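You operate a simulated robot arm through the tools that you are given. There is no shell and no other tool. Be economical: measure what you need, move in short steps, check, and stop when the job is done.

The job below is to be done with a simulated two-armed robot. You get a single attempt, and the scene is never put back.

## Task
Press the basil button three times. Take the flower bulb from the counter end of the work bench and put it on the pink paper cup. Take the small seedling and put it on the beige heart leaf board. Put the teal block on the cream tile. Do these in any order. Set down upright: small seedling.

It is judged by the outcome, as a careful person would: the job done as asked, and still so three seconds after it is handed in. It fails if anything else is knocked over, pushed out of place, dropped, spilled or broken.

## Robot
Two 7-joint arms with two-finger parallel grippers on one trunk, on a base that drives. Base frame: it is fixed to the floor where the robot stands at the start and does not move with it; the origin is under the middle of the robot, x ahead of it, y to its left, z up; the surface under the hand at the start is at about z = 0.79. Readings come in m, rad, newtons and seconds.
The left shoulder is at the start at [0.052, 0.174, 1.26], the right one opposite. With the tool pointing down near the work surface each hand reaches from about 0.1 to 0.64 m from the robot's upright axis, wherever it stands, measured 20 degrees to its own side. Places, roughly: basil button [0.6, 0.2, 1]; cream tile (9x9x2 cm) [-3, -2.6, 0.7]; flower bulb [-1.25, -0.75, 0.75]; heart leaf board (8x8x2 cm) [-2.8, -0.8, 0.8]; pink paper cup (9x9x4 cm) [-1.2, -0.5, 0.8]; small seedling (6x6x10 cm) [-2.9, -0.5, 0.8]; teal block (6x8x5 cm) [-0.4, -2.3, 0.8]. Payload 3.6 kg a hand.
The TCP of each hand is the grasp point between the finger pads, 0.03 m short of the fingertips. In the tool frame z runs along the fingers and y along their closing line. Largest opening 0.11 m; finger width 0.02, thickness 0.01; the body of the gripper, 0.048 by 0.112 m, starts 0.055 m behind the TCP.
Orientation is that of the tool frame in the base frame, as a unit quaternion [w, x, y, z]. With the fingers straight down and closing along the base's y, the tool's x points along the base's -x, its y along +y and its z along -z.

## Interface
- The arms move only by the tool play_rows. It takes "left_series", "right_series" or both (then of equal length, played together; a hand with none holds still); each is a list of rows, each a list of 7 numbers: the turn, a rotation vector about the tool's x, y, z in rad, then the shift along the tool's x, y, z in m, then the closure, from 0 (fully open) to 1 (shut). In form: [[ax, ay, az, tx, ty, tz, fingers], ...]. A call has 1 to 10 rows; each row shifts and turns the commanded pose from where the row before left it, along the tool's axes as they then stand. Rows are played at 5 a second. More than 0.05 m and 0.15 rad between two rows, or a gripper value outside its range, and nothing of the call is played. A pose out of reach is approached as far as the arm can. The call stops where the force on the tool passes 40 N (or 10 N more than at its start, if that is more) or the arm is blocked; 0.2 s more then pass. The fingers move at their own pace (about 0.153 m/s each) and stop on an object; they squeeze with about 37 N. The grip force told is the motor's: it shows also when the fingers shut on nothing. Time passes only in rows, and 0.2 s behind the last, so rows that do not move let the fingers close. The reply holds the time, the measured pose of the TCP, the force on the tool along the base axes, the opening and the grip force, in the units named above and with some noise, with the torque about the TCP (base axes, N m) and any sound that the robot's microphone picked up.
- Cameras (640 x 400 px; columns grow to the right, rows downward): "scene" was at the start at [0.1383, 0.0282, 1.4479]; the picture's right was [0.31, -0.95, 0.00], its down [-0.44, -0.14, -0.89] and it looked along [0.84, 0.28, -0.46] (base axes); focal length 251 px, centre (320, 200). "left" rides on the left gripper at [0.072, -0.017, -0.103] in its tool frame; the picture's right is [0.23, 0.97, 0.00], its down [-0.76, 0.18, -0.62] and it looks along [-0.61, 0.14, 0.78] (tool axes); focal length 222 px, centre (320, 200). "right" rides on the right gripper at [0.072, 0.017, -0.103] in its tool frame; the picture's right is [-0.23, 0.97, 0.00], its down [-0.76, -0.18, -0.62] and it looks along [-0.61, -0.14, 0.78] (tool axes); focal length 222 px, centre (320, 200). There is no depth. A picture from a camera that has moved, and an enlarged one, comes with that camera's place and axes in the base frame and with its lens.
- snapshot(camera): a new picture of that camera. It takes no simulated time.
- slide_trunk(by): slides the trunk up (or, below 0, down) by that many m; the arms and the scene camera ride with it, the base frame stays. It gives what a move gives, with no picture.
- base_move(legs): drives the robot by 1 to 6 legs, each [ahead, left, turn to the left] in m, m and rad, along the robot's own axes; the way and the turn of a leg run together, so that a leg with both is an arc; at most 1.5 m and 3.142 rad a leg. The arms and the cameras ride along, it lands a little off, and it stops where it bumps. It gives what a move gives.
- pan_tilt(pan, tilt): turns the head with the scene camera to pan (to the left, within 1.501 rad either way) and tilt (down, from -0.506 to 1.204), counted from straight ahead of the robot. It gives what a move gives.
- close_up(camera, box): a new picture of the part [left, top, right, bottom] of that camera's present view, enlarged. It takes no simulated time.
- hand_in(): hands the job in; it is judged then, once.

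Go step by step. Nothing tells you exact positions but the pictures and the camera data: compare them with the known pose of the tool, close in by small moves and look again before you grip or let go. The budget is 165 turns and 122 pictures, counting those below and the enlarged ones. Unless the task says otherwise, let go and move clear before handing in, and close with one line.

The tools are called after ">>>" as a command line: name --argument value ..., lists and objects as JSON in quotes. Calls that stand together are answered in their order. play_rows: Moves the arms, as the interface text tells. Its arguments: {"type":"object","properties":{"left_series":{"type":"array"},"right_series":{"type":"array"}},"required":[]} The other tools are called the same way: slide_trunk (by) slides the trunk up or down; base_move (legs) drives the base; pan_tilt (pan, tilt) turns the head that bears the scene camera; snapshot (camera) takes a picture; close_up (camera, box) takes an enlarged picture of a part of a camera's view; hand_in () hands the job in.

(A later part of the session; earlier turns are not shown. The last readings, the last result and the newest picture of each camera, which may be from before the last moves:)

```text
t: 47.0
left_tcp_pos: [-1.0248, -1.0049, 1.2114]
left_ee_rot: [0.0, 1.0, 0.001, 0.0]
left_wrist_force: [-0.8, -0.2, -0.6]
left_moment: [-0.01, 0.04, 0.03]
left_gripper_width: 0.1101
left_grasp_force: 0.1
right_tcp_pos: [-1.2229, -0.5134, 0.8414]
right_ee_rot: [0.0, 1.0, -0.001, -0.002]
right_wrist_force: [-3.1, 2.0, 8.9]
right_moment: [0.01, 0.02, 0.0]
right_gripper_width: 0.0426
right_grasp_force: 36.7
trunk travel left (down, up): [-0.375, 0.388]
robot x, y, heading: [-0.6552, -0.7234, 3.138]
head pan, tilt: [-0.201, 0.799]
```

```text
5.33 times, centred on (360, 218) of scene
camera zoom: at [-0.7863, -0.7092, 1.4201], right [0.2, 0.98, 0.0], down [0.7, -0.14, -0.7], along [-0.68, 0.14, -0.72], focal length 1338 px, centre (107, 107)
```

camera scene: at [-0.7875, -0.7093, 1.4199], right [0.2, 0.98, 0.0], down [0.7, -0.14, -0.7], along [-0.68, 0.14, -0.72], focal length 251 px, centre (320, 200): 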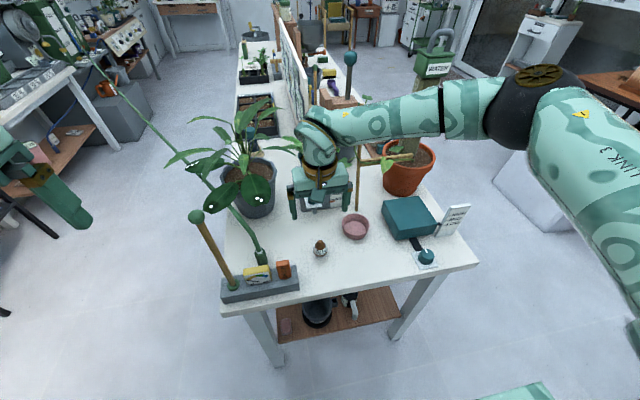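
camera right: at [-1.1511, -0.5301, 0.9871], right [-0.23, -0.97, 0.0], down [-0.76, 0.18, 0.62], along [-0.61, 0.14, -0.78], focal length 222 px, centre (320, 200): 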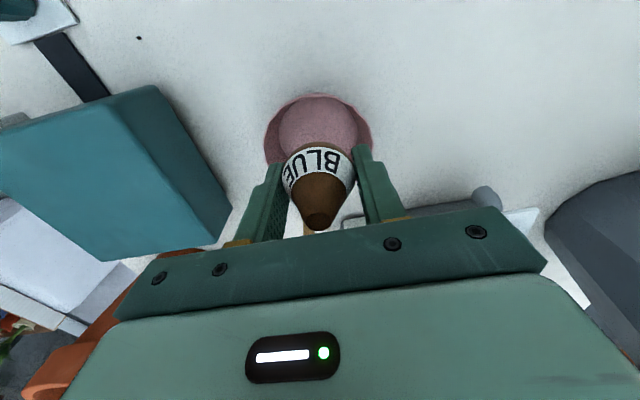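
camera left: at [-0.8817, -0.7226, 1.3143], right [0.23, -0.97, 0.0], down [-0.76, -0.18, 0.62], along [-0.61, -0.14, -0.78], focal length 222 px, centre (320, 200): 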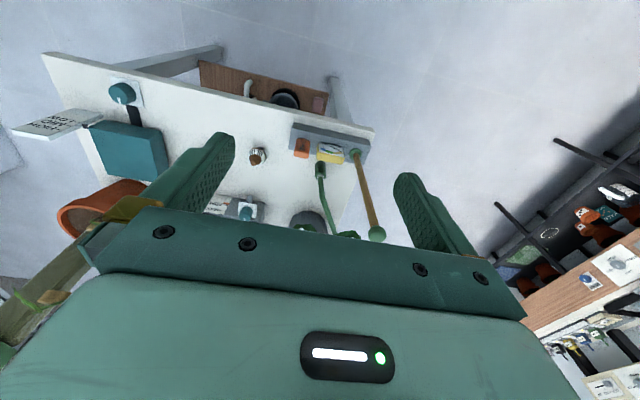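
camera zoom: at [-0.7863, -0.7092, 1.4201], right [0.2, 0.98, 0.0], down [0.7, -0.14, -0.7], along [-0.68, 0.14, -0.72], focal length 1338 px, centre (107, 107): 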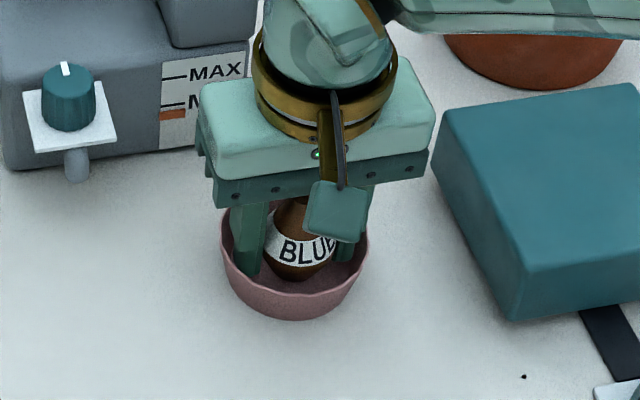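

Contact with the cup bottom is felt (≈9 N). I open the fingers just slightly, then lift.

>>> play_rows --right_series '[[0, 0, 0, 0, 0, -0.002, 0.58], [0, 0, 0, 0, 0, 0, 0.56], [0, 0, 0, 0, 0, 0, 0.56]]'

>>> snapshot --camera "right"

>>> close_up --camera "scene" --box '[300, 180, 420, 255]'

```text
t: 47.8
left_tcp_pos: [-1.0252, -1.0065, 1.2098]
left_ee_rot: [0.0, 1.0, 0.0, 0.0]
left_wrist_force: [-0.1, 0.8, 0.1]
left_moment: [0.01, -0.02, 0.02]
left_gripper_width: 0.1102
left_grasp_force: 0.0
right_tcp_pos: [-1.2231, -0.5126, 0.8413]
right_ee_rot: [0.0, 1.0, -0.001, 0.0]
right_wrist_force: [0.2, 0.0, -1.1]
right_moment: [-0.06, -0.01, 0.02]
right_gripper_width: 0.0443
right_grasp_force: 0.0
trunk travel left (down, up): [-0.375, 0.388]
robot x, y, heading: [-0.6529, -0.7235, 3.137]
head pan, tilt: [-0.201, 0.799]
```

```text
91 pictures are left
camera right: at [-1.1503, -0.5299, 0.9466], right [-0.23, -0.97, 0.0], down [-0.76, 0.18, 0.62], along [-0.61, 0.14, -0.78], focal length 222 px, centre (320, 200)
```

right: 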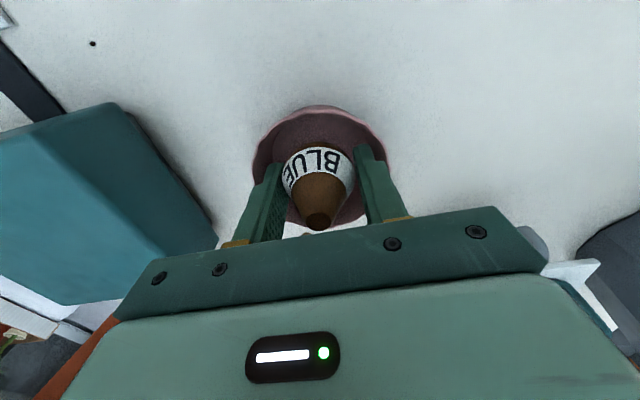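

```text
5.33 times, centred on (360, 218) of scene
camera zoom: at [-0.7868, -0.7093, 1.42], right [0.2, 0.98, 0.0], down [0.7, -0.14, -0.7], along [-0.68, 0.14, -0.72], focal length 1338 px, centre (107, 107)
```

zoom: 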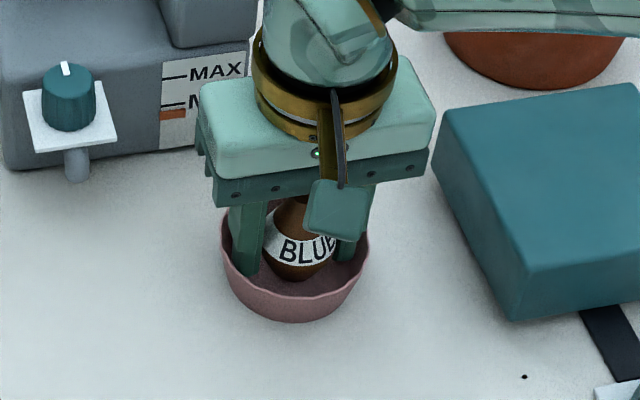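

The bulb is released. Open a hair more and lift a little, then check.

>>> play_rows --right_series '[[0, 0, 0, 0, 0, 0, 0.53], [0, 0, 0, 0, 0, -0.012, 0.53], [0, 0, 0, 0, 0, -0.015, 0.5], [0, 0, 0, 0, 0, -0.03, 0.4], [0, 0, 0, 0, 0, -0.045, 0.3]]'

>>> close_up --camera "scene" --box '[300, 180, 420, 255]'

```text
t: 49.0
left_tcp_pos: [-1.0252, -1.0053, 1.2109]
left_ee_rot: [0.0, 1.0, 0.0, 0.0]
left_wrist_force: [0.1, -0.4, -0.2]
left_moment: [-0.02, 0.04, 0.0]
left_gripper_width: 0.1104
left_grasp_force: 0.1
right_tcp_pos: [-1.223, -0.5152, 0.9453]
right_ee_rot: [0.0, 1.0, 0.001, -0.002]
right_wrist_force: [0.3, 0.0, -1.4]
right_moment: [-0.01, -0.01, 0.01]
right_gripper_width: 0.0502
right_grasp_force: 0.0
trunk travel left (down, up): [-0.375, 0.388]
robot x, y, heading: [-0.6565, -0.7262, 3.141]
head pan, tilt: [-0.201, 0.799]
```

```text
5.33 times, centred on (360, 218) of scene
camera zoom: at [-0.7861, -0.7095, 1.4201], right [0.2, 0.98, 0.0], down [0.7, -0.14, -0.7], along [-0.68, 0.14, -0.72], focal length 1338 px, centre (107, 107)
```

zoom: 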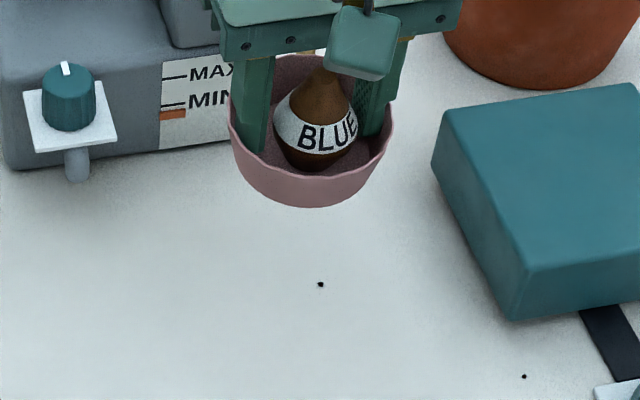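

The cup was lifted along: the opening fingers jammed against its walls. I keep the fingers as they are, lower the cup back to the same place, and only then close them slightly.

>>> play_rows --right_series '[[0, 0, 0, 0, 0, -0.0, 0.5], [0, 0, 0, 0, 0, 0.04, 0.5], [0, 0, 0, 0, 0, 0.04, 0.5], [0, 0, 0, 0, 0, 0.014, 0.5], [0, 0, 0, 0, 0, 0.004, 0.5], [0, 0, 0, 0, 0, 0.002, 0.5], [0, 0, 0, 0, 0, 0, 0.5]]'

>>> close_up --camera "scene" --box '[300, 180, 420, 255]'

>>> snapshot --camera "right"

```text
t: 50.6
left_tcp_pos: [-1.0252, -1.0053, 1.2116]
left_ee_rot: [0.0, 1.0, 0.0, 0.0]
left_wrist_force: [-0.2, -0.9, 0.2]
left_moment: [-0.02, 0.0, 0.03]
left_gripper_width: 0.1099
left_grasp_force: 0.0
right_tcp_pos: [-1.2214, -0.5133, 0.8453]
right_ee_rot: [0.0, 1.0, -0.001, -0.001]
right_wrist_force: [-2.6, 0.7, 3.9]
right_moment: [-0.01, 0.06, 0.01]
right_gripper_width: 0.0461
right_grasp_force: 0.0
trunk travel left (down, up): [-0.375, 0.388]
robot x, y, heading: [-0.6573, -0.7242, 3.141]
head pan, tilt: [-0.201, 0.799]
```

```text
5.33 times, centred on (360, 218) of scene
camera zoom: at [-0.7866, -0.7094, 1.4201], right [0.2, 0.98, 0.0], down [0.7, -0.14, -0.7], along [-0.68, 0.14, -0.72], focal length 1338 px, centre (107, 107)
```

zoom: 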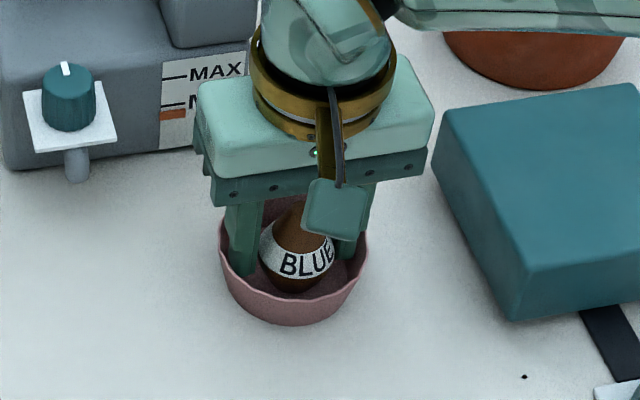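

```text
87 pictures are left
camera right: at [-1.1494, -0.5312, 0.9485], right [-0.23, -0.97, 0.0], down [-0.76, 0.18, 0.62], along [-0.61, 0.14, -0.78], focal length 222 px, centre (320, 200)
```

right: 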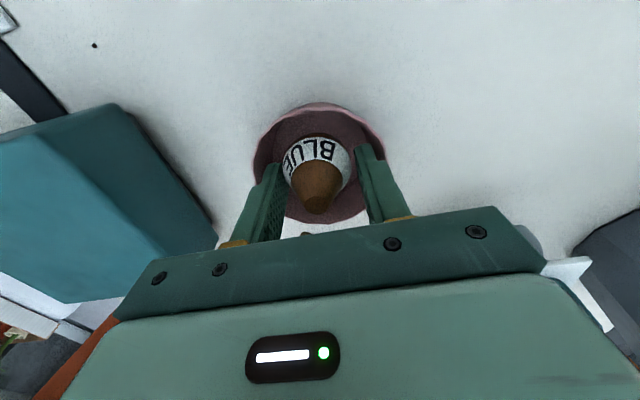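

The cup is back on the table in its place. Now close to 4.4 cm (free of both wall and bulb) and lift slowly.

>>> play_rows --right_series '[[0, 0, 0, 0, 0, 0, 0.597], [0, 0, 0, 0, 0, 0, 0.597], [0, 0, 0, 0, 0, -0.006, 0.597], [0, 0, 0, 0, 0, -0.006, 0.597]]'

>>> close_up --camera "scene" --box '[300, 180, 420, 255]'

```text
t: 51.6
left_tcp_pos: [-1.0245, -1.0051, 1.2113]
left_ee_rot: [0.0, 1.0, 0.0, 0.0]
left_wrist_force: [0.7, -1.0, 0.1]
left_moment: [-0.01, -0.01, 0.0]
left_gripper_width: 0.1102
left_grasp_force: 0.1
right_tcp_pos: [-1.2217, -0.5133, 0.8571]
right_ee_rot: [0.001, 1.0, -0.001, -0.001]
right_wrist_force: [-0.5, 0.4, -0.3]
right_moment: [0.02, 0.02, -0.01]
right_gripper_width: 0.044
right_grasp_force: 0.0
trunk travel left (down, up): [-0.375, 0.388]
robot x, y, heading: [-0.657, -0.7269, 3.138]
head pan, tilt: [-0.201, 0.799]
```

```text
5.33 times, centred on (360, 218) of scene
camera zoom: at [-0.7868, -0.7092, 1.42], right [0.2, 0.98, 0.0], down [0.7, -0.14, -0.7], along [-0.68, 0.14, -0.72], focal length 1338 px, centre (107, 107)
```

zoom: 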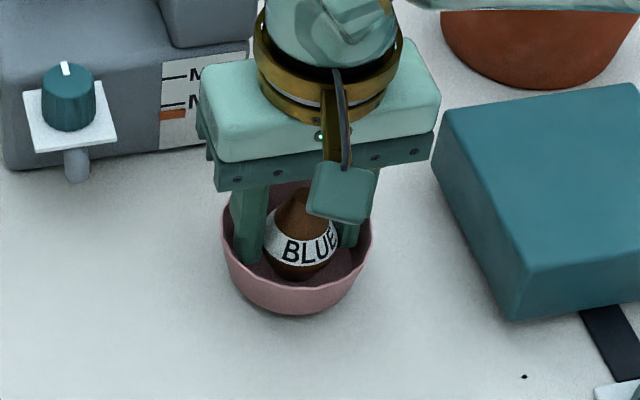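

The cup still rides along: fingers wedge low in it. Plan: set it down again, grip the bulb, take it out, and regrasp it higher so the fingertips stay in the wider upper part of the cup.

>>> play_rows --right_series '[[0, 0, 0, 0, 0, 0.006, 0.597], [0, 0, 0, 0, 0, 0.005, 0.597], [0, 0, 0, 0, 0, 0.002, 0.62], [0, 0, 0, 0, 0, 0, 1], [0, 0, 0, 0, 0, 0, 1]]'

>>> play_rows --right_series '[[0, 0, 0, 0, 0, -0.006, 1], [0, 0, 0, 0, 0, -0.006, 1], [0, 0, 0, 0, 0, -0.006, 1]]'

>>> close_up --camera "scene" --box '[300, 180, 420, 255]'

```text
t: 52.8
left_tcp_pos: [-1.0255, -1.0048, 1.2114]
left_ee_rot: [0.0, 1.0, 0.0, 0.0]
left_wrist_force: [0.4, 0.4, -0.5]
left_moment: [0.03, -0.03, 0.04]
left_gripper_width: 0.1097
left_grasp_force: 0.0
right_tcp_pos: [-1.2223, -0.5129, 0.8439]
right_ee_rot: [0.0, 1.0, -0.001, -0.001]
right_wrist_force: [0.1, 0.6, 3.3]
right_moment: [0.03, 0.0, 0.03]
right_gripper_width: 0.0428
right_grasp_force: 36.8
trunk travel left (down, up): [-0.375, 0.388]
robot x, y, heading: [-0.6566, -0.7252, 3.142]
head pan, tilt: [-0.201, 0.799]
```

```text
t: 53.6
left_tcp_pos: [-1.0246, -1.0046, 1.2115]
left_ee_rot: [0.0, 1.0, 0.0, -0.001]
left_wrist_force: [-0.5, -0.4, 0.1]
left_moment: [-0.01, -0.03, -0.01]
left_gripper_width: 0.1097
left_grasp_force: 0.1
right_tcp_pos: [-1.2234, -0.5131, 0.8616]
right_ee_rot: [0.0, 1.0, -0.001, -0.001]
right_wrist_force: [-0.6, 0.1, -1.0]
right_moment: [0.03, 0.0, -0.03]
right_gripper_width: 0.0427
right_grasp_force: 36.8
trunk travel left (down, up): [-0.375, 0.388]
robot x, y, heading: [-0.6549, -0.7215, 3.144]
head pan, tilt: [-0.201, 0.799]
```

```text
5.33 times, centred on (360, 218) of scene
camera zoom: at [-0.7867, -0.7093, 1.42], right [0.2, 0.98, 0.0], down [0.7, -0.14, -0.7], along [-0.68, 0.14, -0.72], focal length 1338 px, centre (107, 107)
```

zoom: 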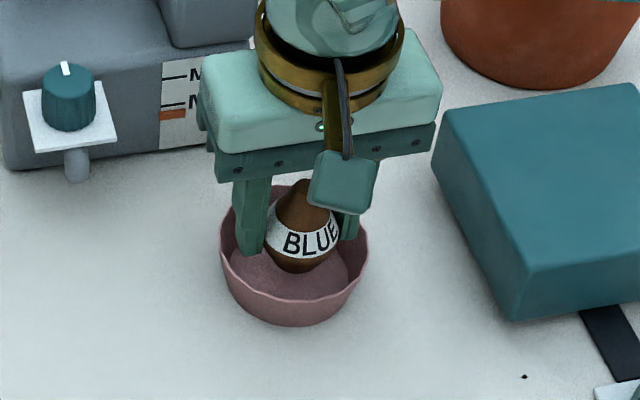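

The cup stays down and the bulb comes free, already held higher. I take it out back to its old table spot to regrasp even higher.

>>> play_rows --right_series '[[0, 0, 0, 0, 0, -0.03, 1], [0, 0, 0, 0, 0, -0.04, 1], [0, 0, 0, 0.018, 0.04, 0, 1], [0, 0, 0, 0.018, 0.04, 0, 1], [0, 0, 0, 0.018, 0.04, 0, 1], [0, 0, 0, 0, 0, 0.04, 1], [0, 0, 0, 0, 0, 0.03, 1], [0, 0, 0, 0, 0, 0.01, 1], [0, 0, 0, 0, 0, 0, 1]]'

>>> close_up --camera "scene" --box '[270, 180, 430, 280]'

>>> snapshot --camera "right"

```text
t: 55.6
left_tcp_pos: [-1.0255, -1.0049, 1.2121]
left_ee_rot: [0.0, 1.0, 0.001, -0.001]
left_wrist_force: [0.2, 1.0, 0.4]
left_moment: [0.05, 0.02, -0.01]
left_gripper_width: 0.1098
left_grasp_force: 0.0
right_tcp_pos: [-1.1673, -0.6337, 0.851]
right_ee_rot: [0.0, 1.0, 0.0, -0.001]
right_wrist_force: [0.1, -0.2, 0.3]
right_moment: [0.02, 0.0, -0.01]
right_gripper_width: 0.0425
right_grasp_force: 36.9
trunk travel left (down, up): [-0.375, 0.388]
robot x, y, heading: [-0.656, -0.7242, 3.14]
head pan, tilt: [-0.201, 0.799]
```

```text
4.00 times, centred on (350, 230) of scene
camera zoom: at [-0.7867, -0.7094, 1.42], right [0.2, 0.98, 0.0], down [0.7, -0.14, -0.7], along [-0.68, 0.14, -0.72], focal length 1004 px, centre (200, 80)
```

zoom: 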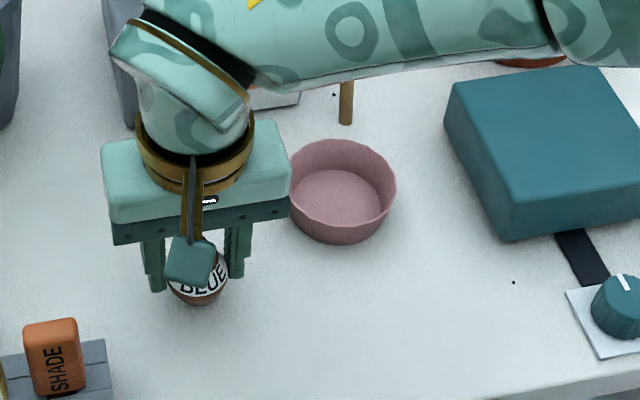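

```text
83 pictures are left
camera right: at [-1.0952, -0.6511, 0.9545], right [-0.23, -0.97, 0.0], down [-0.76, 0.18, 0.62], along [-0.61, 0.14, -0.78], focal length 222 px, centre (320, 200)
```

right: 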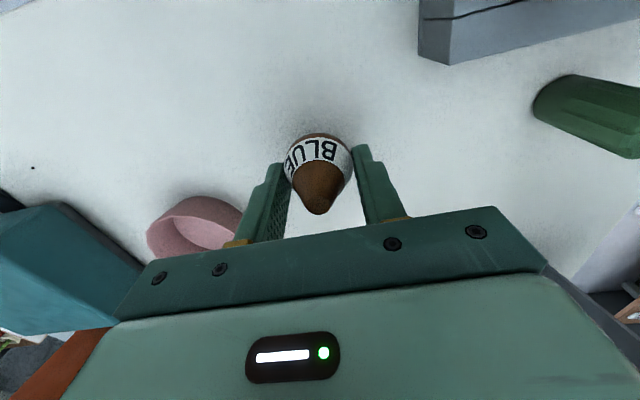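

The cup stands where it was. Lower the bulb to contact in small steps.

>>> play_rows --right_series '[[0, 0, 0, 0, 0, 0.003, 1], [0, 0, 0, 0, 0, 0.002, 1], [0, 0, 0, 0, 0, 0.002, 1], [0, 0, 0, 0, 0, 0.001, 1]]'

```text
t: 56.6
left_tcp_pos: [-1.0248, -1.005, 1.2119]
left_ee_rot: [0.0, 1.0, 0.0, 0.0]
left_wrist_force: [-0.6, -1.2, 1.0]
left_moment: [0.02, 0.03, 0.0]
left_gripper_width: 0.1101
left_grasp_force: 0.2
right_tcp_pos: [-1.1687, -0.6338, 0.8433]
right_ee_rot: [-0.001, 1.0, -0.001, -0.001]
right_wrist_force: [-0.1, 0.0, -0.6]
right_moment: [0.02, 0.01, 0.0]
right_gripper_width: 0.0426
right_grasp_force: 37.5
trunk travel left (down, up): [-0.375, 0.388]
robot x, y, heading: [-0.6535, -0.7238, 3.144]
head pan, tilt: [-0.201, 0.799]
```

>>> play_rows --right_series '[[0, 0, 0, 0, 0, 0.0015, 1], [0, 0, 0, 0, 0, 0.0015, 1], [0, 0, 0, 0, 0, 0, 1]]'

```text
t: 57.4
left_tcp_pos: [-1.0257, -1.0041, 1.2106]
left_ee_rot: [0.0, 1.0, 0.0, 0.0]
left_wrist_force: [-0.5, 0.1, 0.1]
left_moment: [0.0, 0.01, -0.02]
left_gripper_width: 0.1101
left_grasp_force: 0.1
right_tcp_pos: [-1.1693, -0.6329, 0.8411]
right_ee_rot: [-0.001, 1.0, -0.001, -0.001]
right_wrist_force: [0.1, 0.0, -0.9]
right_moment: [0.03, -0.05, -0.03]
right_gripper_width: 0.0423
right_grasp_force: 36.7
trunk travel left (down, up): [-0.375, 0.388]
robot x, y, heading: [-0.6534, -0.7234, 3.137]
head pan, tilt: [-0.201, 0.799]
```

>>> play_rows --right_series '[[0, 0, 0, 0, 0, 0.0015, 1], [0, 0, 0, 0, 0, 0.0015, 1], [0, 0, 0, 0, 0, 0, 1]]'

>>> close_up --camera "scene" --box '[280, 210, 360, 260]'

```text
t: 58.2
left_tcp_pos: [-1.0228, -1.0047, 1.2114]
left_ee_rot: [0.0, 1.0, 0.0, -0.001]
left_wrist_force: [0.2, -0.1, 0.4]
left_moment: [0.02, 0.02, -0.03]
left_gripper_width: 0.1101
left_grasp_force: 0.1
right_tcp_pos: [-1.1669, -0.6328, 0.8404]
right_ee_rot: [0.001, 1.0, -0.002, -0.004]
right_wrist_force: [-1.3, 3.2, 25.4]
right_moment: [0.19, -0.09, -0.02]
right_gripper_width: 0.0426
right_grasp_force: 36.2
trunk travel left (down, up): [-0.375, 0.388]
robot x, y, heading: [-0.6545, -0.7257, 3.14]
head pan, tilt: [-0.201, 0.799]
```

```text
8.00 times, centred on (320, 235) of scene
camera zoom: at [-0.7845, -0.7093, 1.4205], right [0.2, 0.98, 0.0], down [0.7, -0.14, -0.7], along [-0.68, 0.14, -0.72], focal length 2008 px, centre (320, -80)
```

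zoom: 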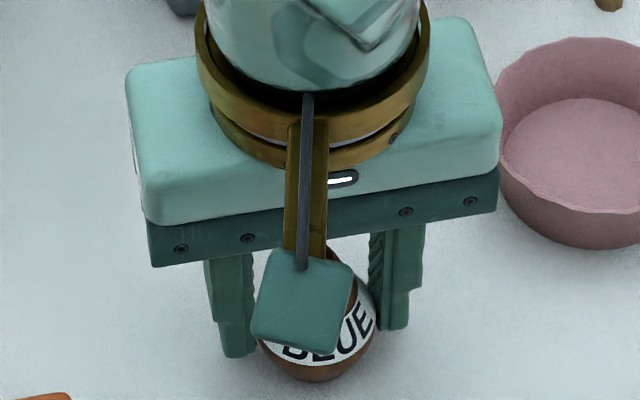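

Contact. Release, raise 8 mm, and grip again near the widest band.

>>> play_rows --right_series '[[0, 0, 0, 0, 0, -0.001, 0.5], [0, 0, 0, 0, 0, -0.001, 0.45], [0, 0, 0, 0, 0, -0.004, 0.45], [0, 0, 0, 0, 0, -0.004, 0.5], [0, 0, 0, 0, 0, 0, 1], [0, 0, 0, 0, 0, 0, 1], [0, 0, 0, 0, 0, 0, 1]]'

>>> play_rows --right_series '[[0, 0, 0, 0, 0, -0.02, 1], [0, 0, 0, 0, 0, -0.04, 1], [0, 0, 0, 0, 0, -0.02, 1], [0, 0, 0, 0, 0, 0, 1]]'

>>> close_up --camera "scene" --box '[270, 180, 430, 280]'

>>> snapshot --camera "right"

```text
t: 59.8
left_tcp_pos: [-1.0249, -1.0054, 1.2122]
left_ee_rot: [0.0, 1.0, 0.0, 0.0]
left_wrist_force: [0.0, 0.9, 0.1]
left_moment: [-0.01, -0.02, 0.01]
left_gripper_width: 0.1099
left_grasp_force: 0.2
right_tcp_pos: [-1.1683, -0.6329, 0.8482]
right_ee_rot: [0.001, 1.0, 0.0, 0.0]
right_wrist_force: [0.5, 0.0, 0.2]
right_moment: [-0.01, 0.01, 0.01]
right_gripper_width: 0.0427
right_grasp_force: 37.1
trunk travel left (down, up): [-0.375, 0.388]
robot x, y, heading: [-0.6545, -0.7254, 3.138]
head pan, tilt: [-0.201, 0.799]
```

```text
t: 60.8
left_tcp_pos: [-1.025, -1.0046, 1.211]
left_ee_rot: [0.0, 1.0, 0.001, -0.001]
left_wrist_force: [-0.6, -0.2, -0.1]
left_moment: [0.0, 0.0, -0.01]
left_gripper_width: 0.1099
left_grasp_force: 0.1
right_tcp_pos: [-1.1697, -0.6324, 0.9279]
right_ee_rot: [0.0, 1.0, -0.001, 0.0]
right_wrist_force: [0.4, 0.0, -0.6]
right_moment: [0.0, -0.03, -0.03]
right_gripper_width: 0.0428
right_grasp_force: 37.0
trunk travel left (down, up): [-0.375, 0.388]
robot x, y, heading: [-0.6542, -0.7247, 3.142]
head pan, tilt: [-0.201, 0.799]
```

```text
4.00 times, centred on (350, 230) of scene
camera zoom: at [-0.7869, -0.7093, 1.42], right [0.2, 0.98, 0.0], down [0.7, -0.14, -0.7], along [-0.68, 0.14, -0.72], focal length 1004 px, centre (200, 80)
```

zoom: 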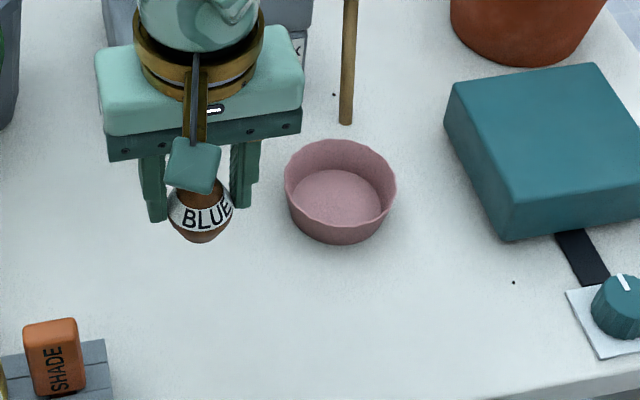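

```text
80 pictures are left
camera right: at [-1.0969, -0.6487, 1.0322], right [-0.23, -0.97, 0.0], down [-0.76, 0.18, 0.62], along [-0.61, 0.14, -0.78], focal length 222 px, centre (320, 200)
```

right: 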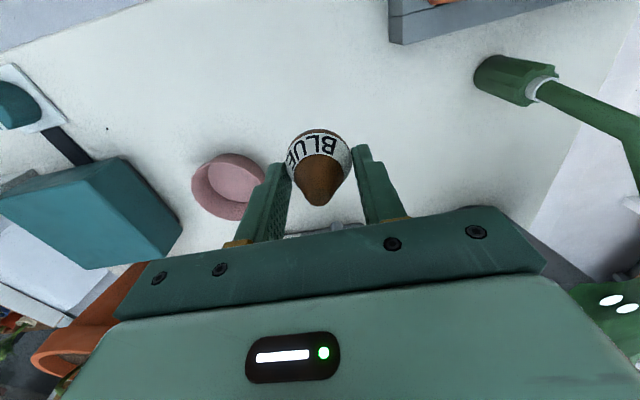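

Held at the widest band, tips well above the bulb's base. Move over the cup and lower.

>>> play_rows --right_series '[[0, 0, 0, -0.018, -0.04, 0, 1], [0, 0, 0, -0.018, -0.04, 0, 1], [0, 0, 0, -0.017, -0.04, 0, 1], [0, 0, 0, 0, 0, 0.03, 1], [0, 0, 0, 0, 0, 0.03, 1], [0, 0, 0, 0, 0, 0.006, 1], [0, 0, 0, 0, 0, 0.002, 1], [0, 0, 0, 0, 0, 0.002, 1]]'

>>> close_up --camera "scene" --box '[300, 180, 420, 255]'

```text
t: 62.6
left_tcp_pos: [-1.025, -1.0045, 1.2103]
left_ee_rot: [0.0, 1.0, 0.0, 0.0]
left_wrist_force: [-0.3, 0.0, 0.0]
left_moment: [-0.01, 0.06, -0.04]
left_gripper_width: 0.1101
left_grasp_force: 0.0
right_tcp_pos: [-1.2221, -0.514, 0.858]
right_ee_rot: [0.0, 1.0, -0.001, 0.0]
right_wrist_force: [0.0, 0.3, -0.2]
right_moment: [0.01, 0.02, 0.01]
right_gripper_width: 0.0427
right_grasp_force: 36.7
trunk travel left (down, up): [-0.375, 0.388]
robot x, y, heading: [-0.6546, -0.7218, 3.143]
head pan, tilt: [-0.201, 0.799]
```

```text
5.33 times, centred on (360, 218) of scene
camera zoom: at [-0.7868, -0.7092, 1.42], right [0.2, 0.98, 0.0], down [0.7, -0.14, -0.7], along [-0.68, 0.14, -0.72], focal length 1338 px, centre (107, 107)
```

zoom: 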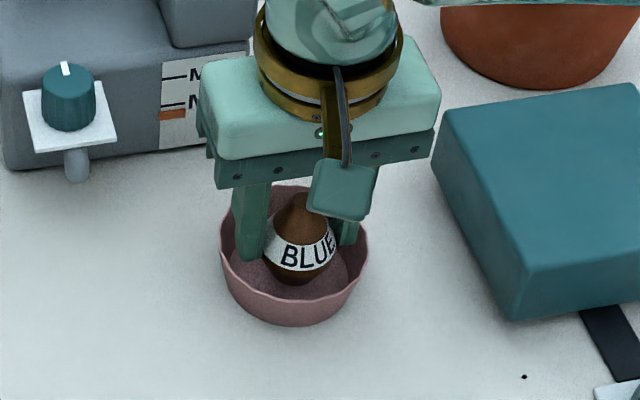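

Not yet on the bottom; lower a few more millimetres, stop at contact.

>>> play_rows --right_series '[[0, 0, 0, 0, 0, 0.002, 1], [0, 0, 0, 0, 0, 0.0015, 1], [0, 0, 0, 0, 0, 0, 1]]'

```text
t: 63.4
left_tcp_pos: [-1.0254, -1.0045, 1.2103]
left_ee_rot: [0.0, 1.0, 0.0, -0.001]
left_wrist_force: [1.0, -0.2, -0.9]
left_moment: [0.01, 0.04, -0.02]
left_gripper_width: 0.11
left_grasp_force: 0.1
right_tcp_pos: [-1.2218, -0.5137, 0.8542]
right_ee_rot: [0.0, 1.0, 0.0, -0.002]
right_wrist_force: [-1.3, -0.2, 0.2]
right_moment: [-0.03, 0.01, -0.01]
right_gripper_width: 0.0427
right_grasp_force: 37.6
trunk travel left (down, up): [-0.375, 0.388]
robot x, y, heading: [-0.6559, -0.726, 3.136]
head pan, tilt: [-0.201, 0.799]
```

>>> play_rows --right_series '[[0, 0, 0, 0, 0, 0.001, 1], [0, 0, 0, 0, 0, 0, 0.585], [0, 0, 0, 0, 0, 0, 0.575], [0, 0, 0, 0, 0, 0, 0.575]]'

>>> play_rows --right_series '[[0, 0, 0, 0, 0, -0.006, 0.575], [0, 0, 0, 0, 0, -0.008, 0.575]]'

>>> close_up --camera "scene" --box '[300, 180, 420, 255]'

```text
t: 64.4
left_tcp_pos: [-1.0256, -1.0051, 1.2107]
left_ee_rot: [0.001, 1.0, 0.0, 0.001]
left_wrist_force: [-0.1, -0.1, 0.5]
left_moment: [0.01, 0.0, 0.02]
left_gripper_width: 0.1102
left_grasp_force: 0.1
right_tcp_pos: [-1.2218, -0.5131, 0.8532]
right_ee_rot: [0.0, 1.0, -0.001, -0.002]
right_wrist_force: [0.0, -0.2, 0.5]
right_moment: [-0.02, -0.01, -0.02]
right_gripper_width: 0.0465
right_grasp_force: 0.1
trunk travel left (down, up): [-0.375, 0.388]
robot x, y, heading: [-0.656, -0.7258, 3.144]
head pan, tilt: [-0.201, 0.799]
```

```text
t: 65.0
left_tcp_pos: [-1.0261, -1.0056, 1.2113]
left_ee_rot: [0.0, 1.0, 0.0, 0.0]
left_wrist_force: [0.2, -0.3, -1.2]
left_moment: [0.01, 0.01, 0.01]
left_gripper_width: 0.1101
left_grasp_force: 0.1
right_tcp_pos: [-1.221, -0.5121, 0.8673]
right_ee_rot: [0.0, 1.0, -0.001, -0.001]
right_wrist_force: [0.3, -0.5, 0.6]
right_moment: [-0.01, -0.02, -0.02]
right_gripper_width: 0.047
right_grasp_force: 0.1
trunk travel left (down, up): [-0.375, 0.388]
robot x, y, heading: [-0.6534, -0.7226, 3.141]
head pan, tilt: [-0.201, 0.799]
```

```text
5.33 times, centred on (360, 218) of scene
camera zoom: at [-0.7867, -0.7093, 1.42], right [0.2, 0.98, 0.0], down [0.7, -0.14, -0.7], along [-0.68, 0.14, -0.72], focal length 1338 px, centre (107, 107)
```

zoom: 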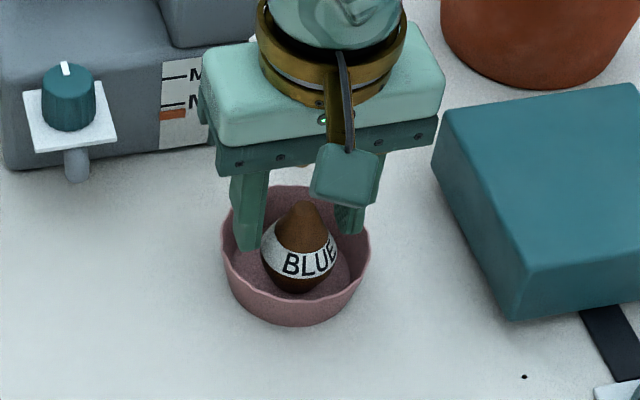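

The cup now stays on the table with the bulb standing in it. Lift the hand clear and retract.

>>> play_rows --right_series '[[0, 0, 0, 0, 0, -0.02, 0.575], [0, 0, 0, 0, 0, -0.03, 0.575], [0, 0, 0, 0, 0, -0.045, 0.5], [0, 0, 0, 0, 0, -0.045, 0.2], [0, 0, 0, 0, 0, -0.045, 0], [0, 0, 0, 0, 0, -0.05, 0], [0, 0, 0, 0, 0, -0.05, 0], [0, 0, 0, 0, 0, -0.05, 0], [0, 0, 0, 0.04, 0.02, -0.02, 0], [0, 0, 0, 0.04, 0.02, -0.02, 0]]'

>>> play_rows --right_series '[[0, 0, 0, 0.04, 0.02, 0, 0], [0, 0, 0, 0.04, 0.02, 0, 0], [0, 0, 0, 0.04, 0, 0, 0], [0, 0, 0, 0.03, 0, 0, 0]]'

>>> snapshot --camera "scene"

```text
t: 67.2
left_tcp_pos: [-1.0247, -1.005, 1.2105]
left_ee_rot: [0.0, 1.0, 0.0, 0.0]
left_wrist_force: [-0.4, -0.6, 1.1]
left_moment: [0.02, 0.01, -0.01]
left_gripper_width: 0.1101
left_grasp_force: 0.1
right_tcp_pos: [-1.1392, -0.5549, 1.1837]
right_ee_rot: [0.0, 1.0, 0.0, -0.001]
right_wrist_force: [0.0, -0.1, 0.8]
right_moment: [-0.01, 0.01, 0.02]
right_gripper_width: 0.1102
right_grasp_force: 0.2
right hand out of reach, approached as far as the arm can: row 7, 8
trunk travel left (down, up): [-0.375, 0.388]
robot x, y, heading: [-0.652, -0.7221, 3.143]
head pan, tilt: [-0.201, 0.799]
```

```text
t: 68.2
left_tcp_pos: [-1.0245, -1.0047, 1.2118]
left_ee_rot: [0.0, 1.0, 0.0, 0.0]
left_wrist_force: [0.5, 0.3, 0.3]
left_moment: [0.0, 0.02, -0.01]
left_gripper_width: 0.1099
left_grasp_force: 0.1
right_tcp_pos: [-0.9903, -0.5947, 1.1799]
right_ee_rot: [0.001, 1.0, 0.0, -0.001]
right_wrist_force: [0.0, 0.3, 0.1]
right_moment: [0.01, 0.0, 0.0]
right_gripper_width: 0.1102
right_grasp_force: 0.2
trunk travel left (down, up): [-0.375, 0.388]
robot x, y, heading: [-0.6576, -0.7219, 3.144]
head pan, tilt: [-0.201, 0.799]
```

```text
77 pictures are left
camera scene: at [-0.7863, -0.7095, 1.4201], right [0.2, 0.98, 0.0], down [0.7, -0.14, -0.7], along [-0.68, 0.14, -0.72], focal length 251 px, centre (320, 200)
```

scene: 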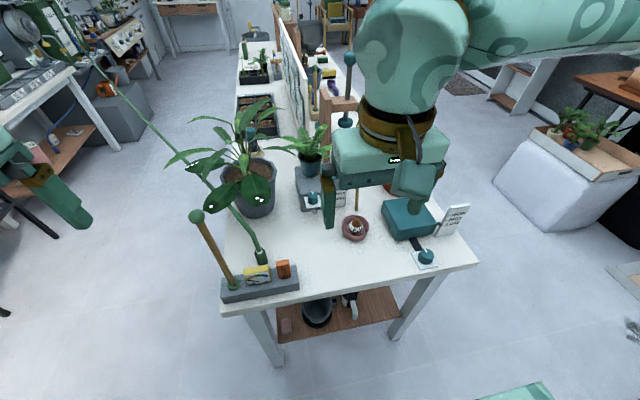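

The bulb sits in the pink cup, nothing else disturbed. Next the far end of the bench: I back off and go to the south aisle to look.

>>> base_move --legs '[[-0.35, 0, 0], [0, 0.75, 0], [1.0, 0, 0]]'

>>> pan_tilt --pan -0.6 --tilt 0.4

>>> snapshot --camera "scene"

```text
t: 79.0
left_tcp_pos: [-1.6693, -1.7675, 1.2115]
left_ee_rot: [0.0, 1.0, 0.005, 0.0]
left_wrist_force: [-0.6, 1.2, 0.7]
left_moment: [0.0, -0.02, 0.0]
left_gripper_width: 0.1101
left_grasp_force: 0.0
right_tcp_pos: [-1.6379, -1.3553, 1.1801]
right_ee_rot: [0.0, 1.0, 0.004, -0.001]
right_wrist_force: [0.1, 1.1, -0.4]
right_moment: [-0.02, -0.03, -0.02]
right_gripper_width: 0.1102
right_grasp_force: 0.0
trunk travel left (down, up): [-0.375, 0.388]
robot x, y, heading: [-1.301, -1.4828, -3.14]
head pan, tilt: [-0.201, 0.799]
```

```text
t: 79.8
left_tcp_pos: [-1.6685, -1.7674, 1.2116]
left_ee_rot: [0.0, 1.0, 0.004, 0.0]
left_wrist_force: [0.4, -0.3, 0.2]
left_moment: [-0.03, 0.0, -0.03]
left_gripper_width: 0.1097
left_grasp_force: 0.1
right_tcp_pos: [-1.6372, -1.3578, 1.1802]
right_ee_rot: [0.0, 1.0, 0.003, -0.001]
right_wrist_force: [0.1, -0.2, 0.3]
right_moment: [0.05, 0.01, -0.02]
right_gripper_width: 0.1101
right_grasp_force: 0.1
trunk travel left (down, up): [-0.375, 0.388]
robot x, y, heading: [-1.3007, -1.4795, -3.132]
head pan, tilt: [-0.6, 0.4]
```

```text
76 pictures are left
camera scene: at [-1.4303, -1.4328, 1.4551], right [0.56, 0.83, 0.0], down [0.32, -0.22, -0.92], along [-0.76, 0.51, -0.39], focal length 251 px, centre (320, 200)
```

scene: 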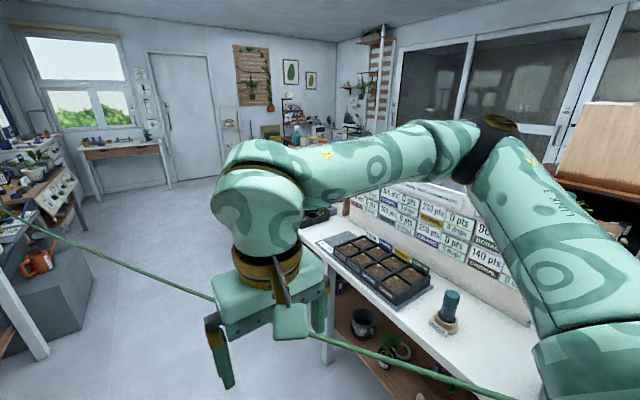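

A thin green line crosses the picture — a hose or cable over the aisle. I must look at it carefully before driving on.

>>> close_up --camera "scene" --box '[0, 180, 352, 400]'

>>> pan_tilt --pan 0.3 --tilt 0.6

>>> snapshot --camera "scene"

>>> snapshot --camera "right"

```text
1.82 times, centred on (176, 290) of scene
camera zoom: at [-1.4303, -1.4328, 1.4551], right [0.56, 0.83, 0.0], down [0.32, -0.22, -0.92], along [-0.76, 0.51, -0.39], focal length 456 px, centre (582, 36)
```

zoom: 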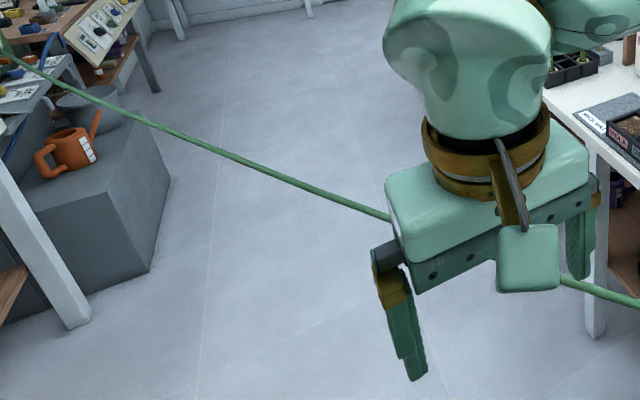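

```text
t: 81.0
left_tcp_pos: [-1.6687, -1.767, 1.2117]
left_ee_rot: [0.0, 1.0, 0.004, 0.0]
left_wrist_force: [0.6, 0.1, 0.1]
left_moment: [0.02, 0.03, 0.02]
left_gripper_width: 0.1099
left_grasp_force: 0.0
right_tcp_pos: [-1.6388, -1.3556, 1.1811]
right_ee_rot: [0.0, 1.0, 0.004, -0.001]
right_wrist_force: [-0.4, 0.2, -0.5]
right_moment: [0.02, -0.03, -0.01]
right_gripper_width: 0.1098
right_grasp_force: 0.2
trunk travel left (down, up): [-0.375, 0.388]
robot x, y, heading: [-1.3009, -1.484, -3.136]
head pan, tilt: [0.3, 0.6]
```

```text
74 pictures are left
camera scene: at [-1.4377, -1.5112, 1.4369], right [-0.3, 0.95, 0.0], down [0.54, 0.17, -0.82], along [-0.79, -0.25, -0.57], focal length 251 px, centre (320, 200)
```

scene: 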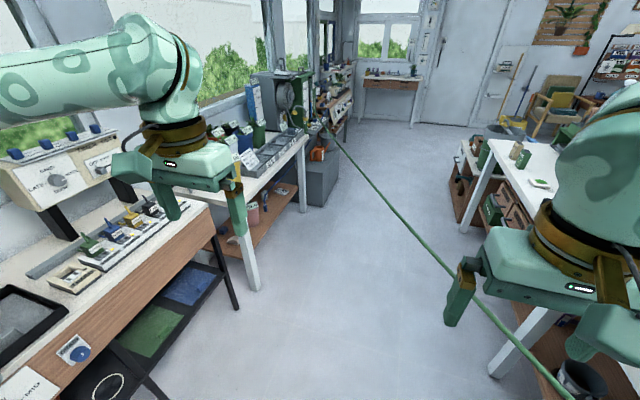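

```text
73 pictures are left
camera right: at [-1.5658, -1.3723, 1.2846], right [-0.22, -0.98, 0.0], down [-0.76, 0.17, 0.62], along [-0.61, 0.14, -0.78], focal length 222 px, centre (320, 200)
```

right: 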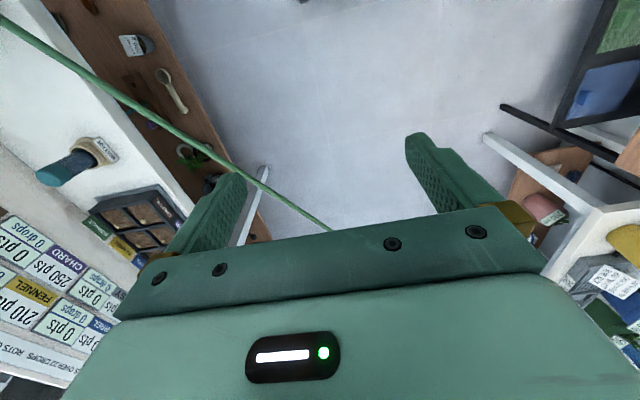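

It is a hose strung across the aisle from the bench to the southwest bench, so the west is to be reached by the north aisle. I'm not touching it. As I'm in the east part of the south aisle, I'll fetch the teal block first: back up and face south.

>>> base_move --legs '[[-0.9, 0, 0], [0, 0, 1.571]]'

>>> pan_tilt --pan 0 --tilt 0.6

>>> snapshot --camera "scene"

>>> snapshot --camera "left"

```text
t: 89.6
left_tcp_pos: [-0.1181, -1.8432, 1.2111]
left_ee_rot: [-0.001, 0.708, 0.707, 0.0]
left_wrist_force: [0.1, -0.6, -0.4]
left_moment: [0.02, 0.01, 0.0]
left_gripper_width: 0.1102
left_grasp_force: 0.0
right_tcp_pos: [-0.5296, -1.8085, 1.1816]
right_ee_rot: [0.0, 0.708, 0.706, -0.001]
right_wrist_force: [-0.3, 0.6, 0.5]
right_moment: [0.01, -0.03, 0.02]
right_gripper_width: 0.1099
right_grasp_force: 0.1
trunk travel left (down, up): [-0.375, 0.388]
robot x, y, heading: [-0.4009, -1.474, -1.572]
head pan, tilt: [0.3, 0.6]
```

```text
t: 90.4
left_tcp_pos: [-0.1178, -1.8415, 1.2112]
left_ee_rot: [-0.001, 0.708, 0.706, 0.0]
left_wrist_force: [0.4, 0.5, -0.1]
left_moment: [0.01, -0.02, 0.02]
left_gripper_width: 0.1098
left_grasp_force: 0.1
right_tcp_pos: [-0.5287, -1.8083, 1.1796]
right_ee_rot: [0.0, 0.708, 0.706, -0.001]
right_wrist_force: [0.3, -0.6, -0.7]
right_moment: [0.03, 0.03, 0.01]
right_gripper_width: 0.1098
right_grasp_force: 0.0
trunk travel left (down, up): [-0.375, 0.388]
robot x, y, heading: [-0.4007, -1.4724, -1.575]
head pan, tilt: [0.0, 0.6]
```

```text
72 pictures are left
camera scene: at [-0.3983, -1.6131, 1.4369], right [-1.0, 0.0, 0.0], down [0.0, 0.57, -0.82], along [0.0, -0.82, -0.57], focal length 251 px, centre (320, 200)
```

scene: 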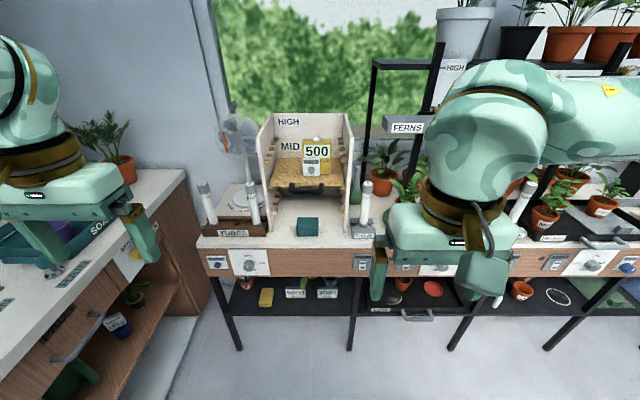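

```text
71 pictures are left
camera left: at [-0.1339, -1.7696, 1.3143], right [0.97, 0.23, 0.0], down [0.18, -0.76, 0.62], along [0.14, -0.61, -0.78], focal length 222 px, centre (320, 200)
```

left: 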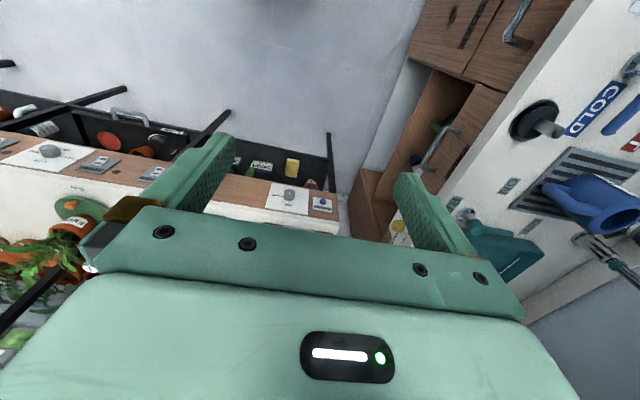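

I see the teal block near pixel (307, 226), in front of a stepped booth. I zoom in.

>>> close_up --camera "scene" --box '[196, 100, 388, 220]'

>>> close_up --camera "scene" --box '[220, 170, 396, 280]'

```text
3.33 times, centred on (292, 160) of scene
camera zoom: at [-0.3983, -1.6131, 1.4369], right [-1.0, 0.0, 0.0], down [0.0, 0.57, -0.82], along [0.0, -0.82, -0.57], focal length 836 px, centre (413, 333)
```

zoom: 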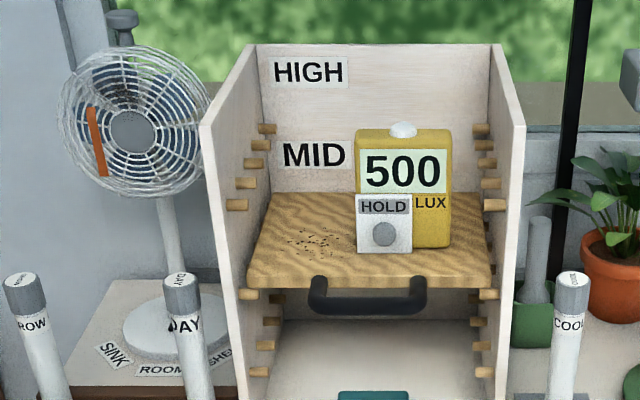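

```text
3.64 times, centred on (308, 225) of scene
camera zoom: at [-0.3983, -1.6131, 1.4369], right [-1.0, 0.0, 0.0], down [0.0, 0.57, -0.82], along [0.0, -0.82, -0.57], focal length 912 px, centre (364, 109)
```

zoom: 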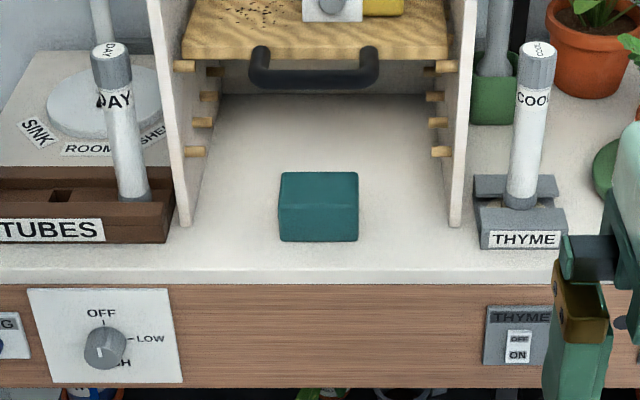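

The block is ≈[-0.35, -2.32, 0.82], 8 cm along x, between the booth's side walls and partly under the shelf's handle. I'll come in tilted from the front with the left hand; first tilt it and tuck the right hand back.

>>> play_rows --left_series '[[0, -0.14, 0, 0, 0, 0, 0], [0, -0.14, 0, 0, 0, 0, 0], [0, -0.14, 0, 0, 0, 0, 0], [0, -0.14, 0, 0, 0, 0, 0], [0, -0.14, 0, 0, 0, 0, 0], [0, -0.14, 0, 0, 0, 0, 0]]' --right_series '[[0, 0, 0, 0.025, 0, -0.01, 0], [0, 0, 0, 0.025, 0, -0.01, 0], [0, 0, 0, 0.025, 0, -0.01, 0], [0, 0, 0, 0.025, 0, -0.01, 0], [0, 0, 0, 0.02, 0, -0.01, 0], [0, 0, 0, 0, 0, -0.01, 0]]'

>>> snapshot --camera "left"

```text
t: 91.8
left_tcp_pos: [-0.1098, -1.8838, 1.2313]
left_ee_rot: [0.289, 0.645, 0.646, -0.289]
left_wrist_force: [-0.9, -0.3, 0.5]
left_moment: [0.0, -0.02, 0.0]
left_gripper_width: 0.1099
left_grasp_force: 0.0
left hand out of reach, approached as far as the arm can: row 5, 6
right_tcp_pos: [-0.528, -1.6877, 1.2408]
right_ee_rot: [0.001, 0.707, 0.707, -0.001]
right_wrist_force: [-0.8, 1.2, 0.1]
right_moment: [0.02, -0.01, -0.02]
right_gripper_width: 0.11
right_grasp_force: 0.1
trunk travel left (down, up): [-0.375, 0.388]
robot x, y, heading: [-0.3959, -1.4723, -1.57]
head pan, tilt: [0.0, 0.6]
```

```text
68 pictures are left
camera left: at [-0.1247, -1.7579, 1.2454], right [0.97, 0.15, -0.17], down [0.18, -0.04, 0.98], along [0.14, -0.99, -0.07], focal length 222 px, centre (320, 200)
```

left: 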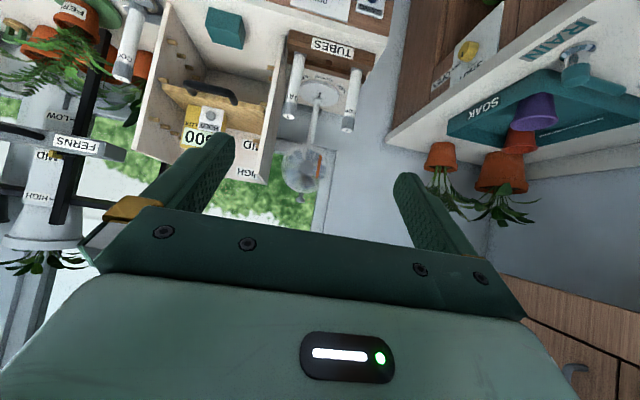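

Block centre ≈[-0.351, -2.318, 0.833]; the shelf handle ≈[-0.355, -2.27, 1.02] above it, so a strongly tilted approach is right. I drive nearer and tilt further.

>>> base_move --legs '[[0, -0.1, 0], [0.2, 0, 0]]'

>>> play_rows --left_series '[[0, 0, 0, 0, -0.035, 0, 0], [0, -0.1, 0, 0, -0.035, 0, 0], [0, -0.1, 0, 0, -0.03, 0, 0], [0, 0, 0, 0.03, 0, 0, 0], [0, 0, 0, 0.03, 0, 0, 0]]'

>>> snapshot --camera "left"

>>> snapshot --camera "scene"

```text
t: 94.1
left_tcp_pos: [-0.2104, -2.0846, 1.2298]
left_ee_rot: [0.287, 0.646, 0.647, -0.287]
left_wrist_force: [0.5, -0.3, -0.9]
left_moment: [0.02, -0.04, -0.02]
left_gripper_width: 0.11
left_grasp_force: 0.1
right_tcp_pos: [-0.6294, -1.8885, 1.2412]
right_ee_rot: [0.001, 0.708, 0.706, -0.001]
right_wrist_force: [-0.6, 0.3, 0.6]
right_moment: [0.02, 0.01, 0.0]
right_gripper_width: 0.11
right_grasp_force: 0.1
trunk travel left (down, up): [-0.375, 0.388]
robot x, y, heading: [-0.4979, -1.6747, -1.573]
head pan, tilt: [0.0, 0.6]
```

```text
t: 95.3
left_tcp_pos: [-0.3241, -2.1199, 1.1973]
left_ee_rot: [0.349, 0.615, 0.615, -0.35]
left_wrist_force: [0.5, 0.1, -0.2]
left_moment: [-0.02, -0.01, 0.05]
left_gripper_width: 0.1099
left_grasp_force: 0.1
left hand out of reach, approached as far as the arm can: row 1, 2, 3, 4, 5
right_tcp_pos: [-0.6298, -1.8878, 1.24]
right_ee_rot: [0.0, 0.709, 0.706, -0.001]
right_wrist_force: [-0.7, -0.6, 0.1]
right_moment: [0.01, 0.0, 0.02]
right_gripper_width: 0.1099
right_grasp_force: 0.0
trunk travel left (down, up): [-0.375, 0.388]
robot x, y, heading: [-0.4996, -1.6712, -1.57]
head pan, tilt: [0.0, 0.6]
```

```text
67 pictures are left
camera left: at [-0.3396, -1.9936, 1.1873], right [0.97, 0.11, -0.2], down [0.18, 0.15, 0.97], along [0.14, -0.98, 0.12], focal length 222 px, centre (320, 200)
```

left: 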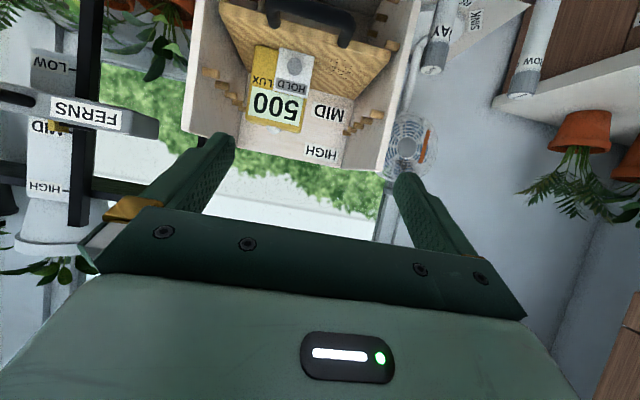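

```text
66 pictures are left
camera scene: at [-0.4998, -1.8132, 1.4368], right [-1.0, 0.0, 0.0], down [0.0, 0.57, -0.82], along [0.0, -0.82, -0.57], focal length 251 px, centre (320, 200)
```

scene: 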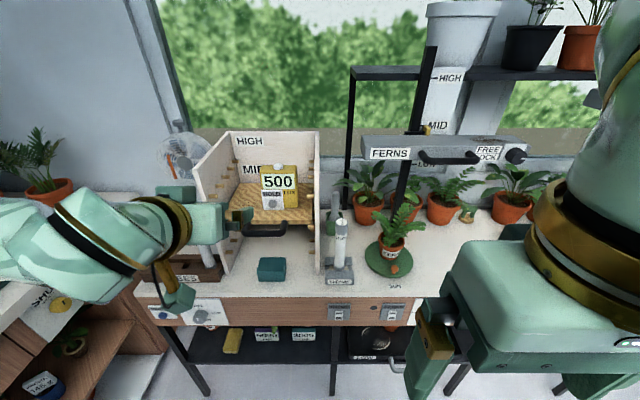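

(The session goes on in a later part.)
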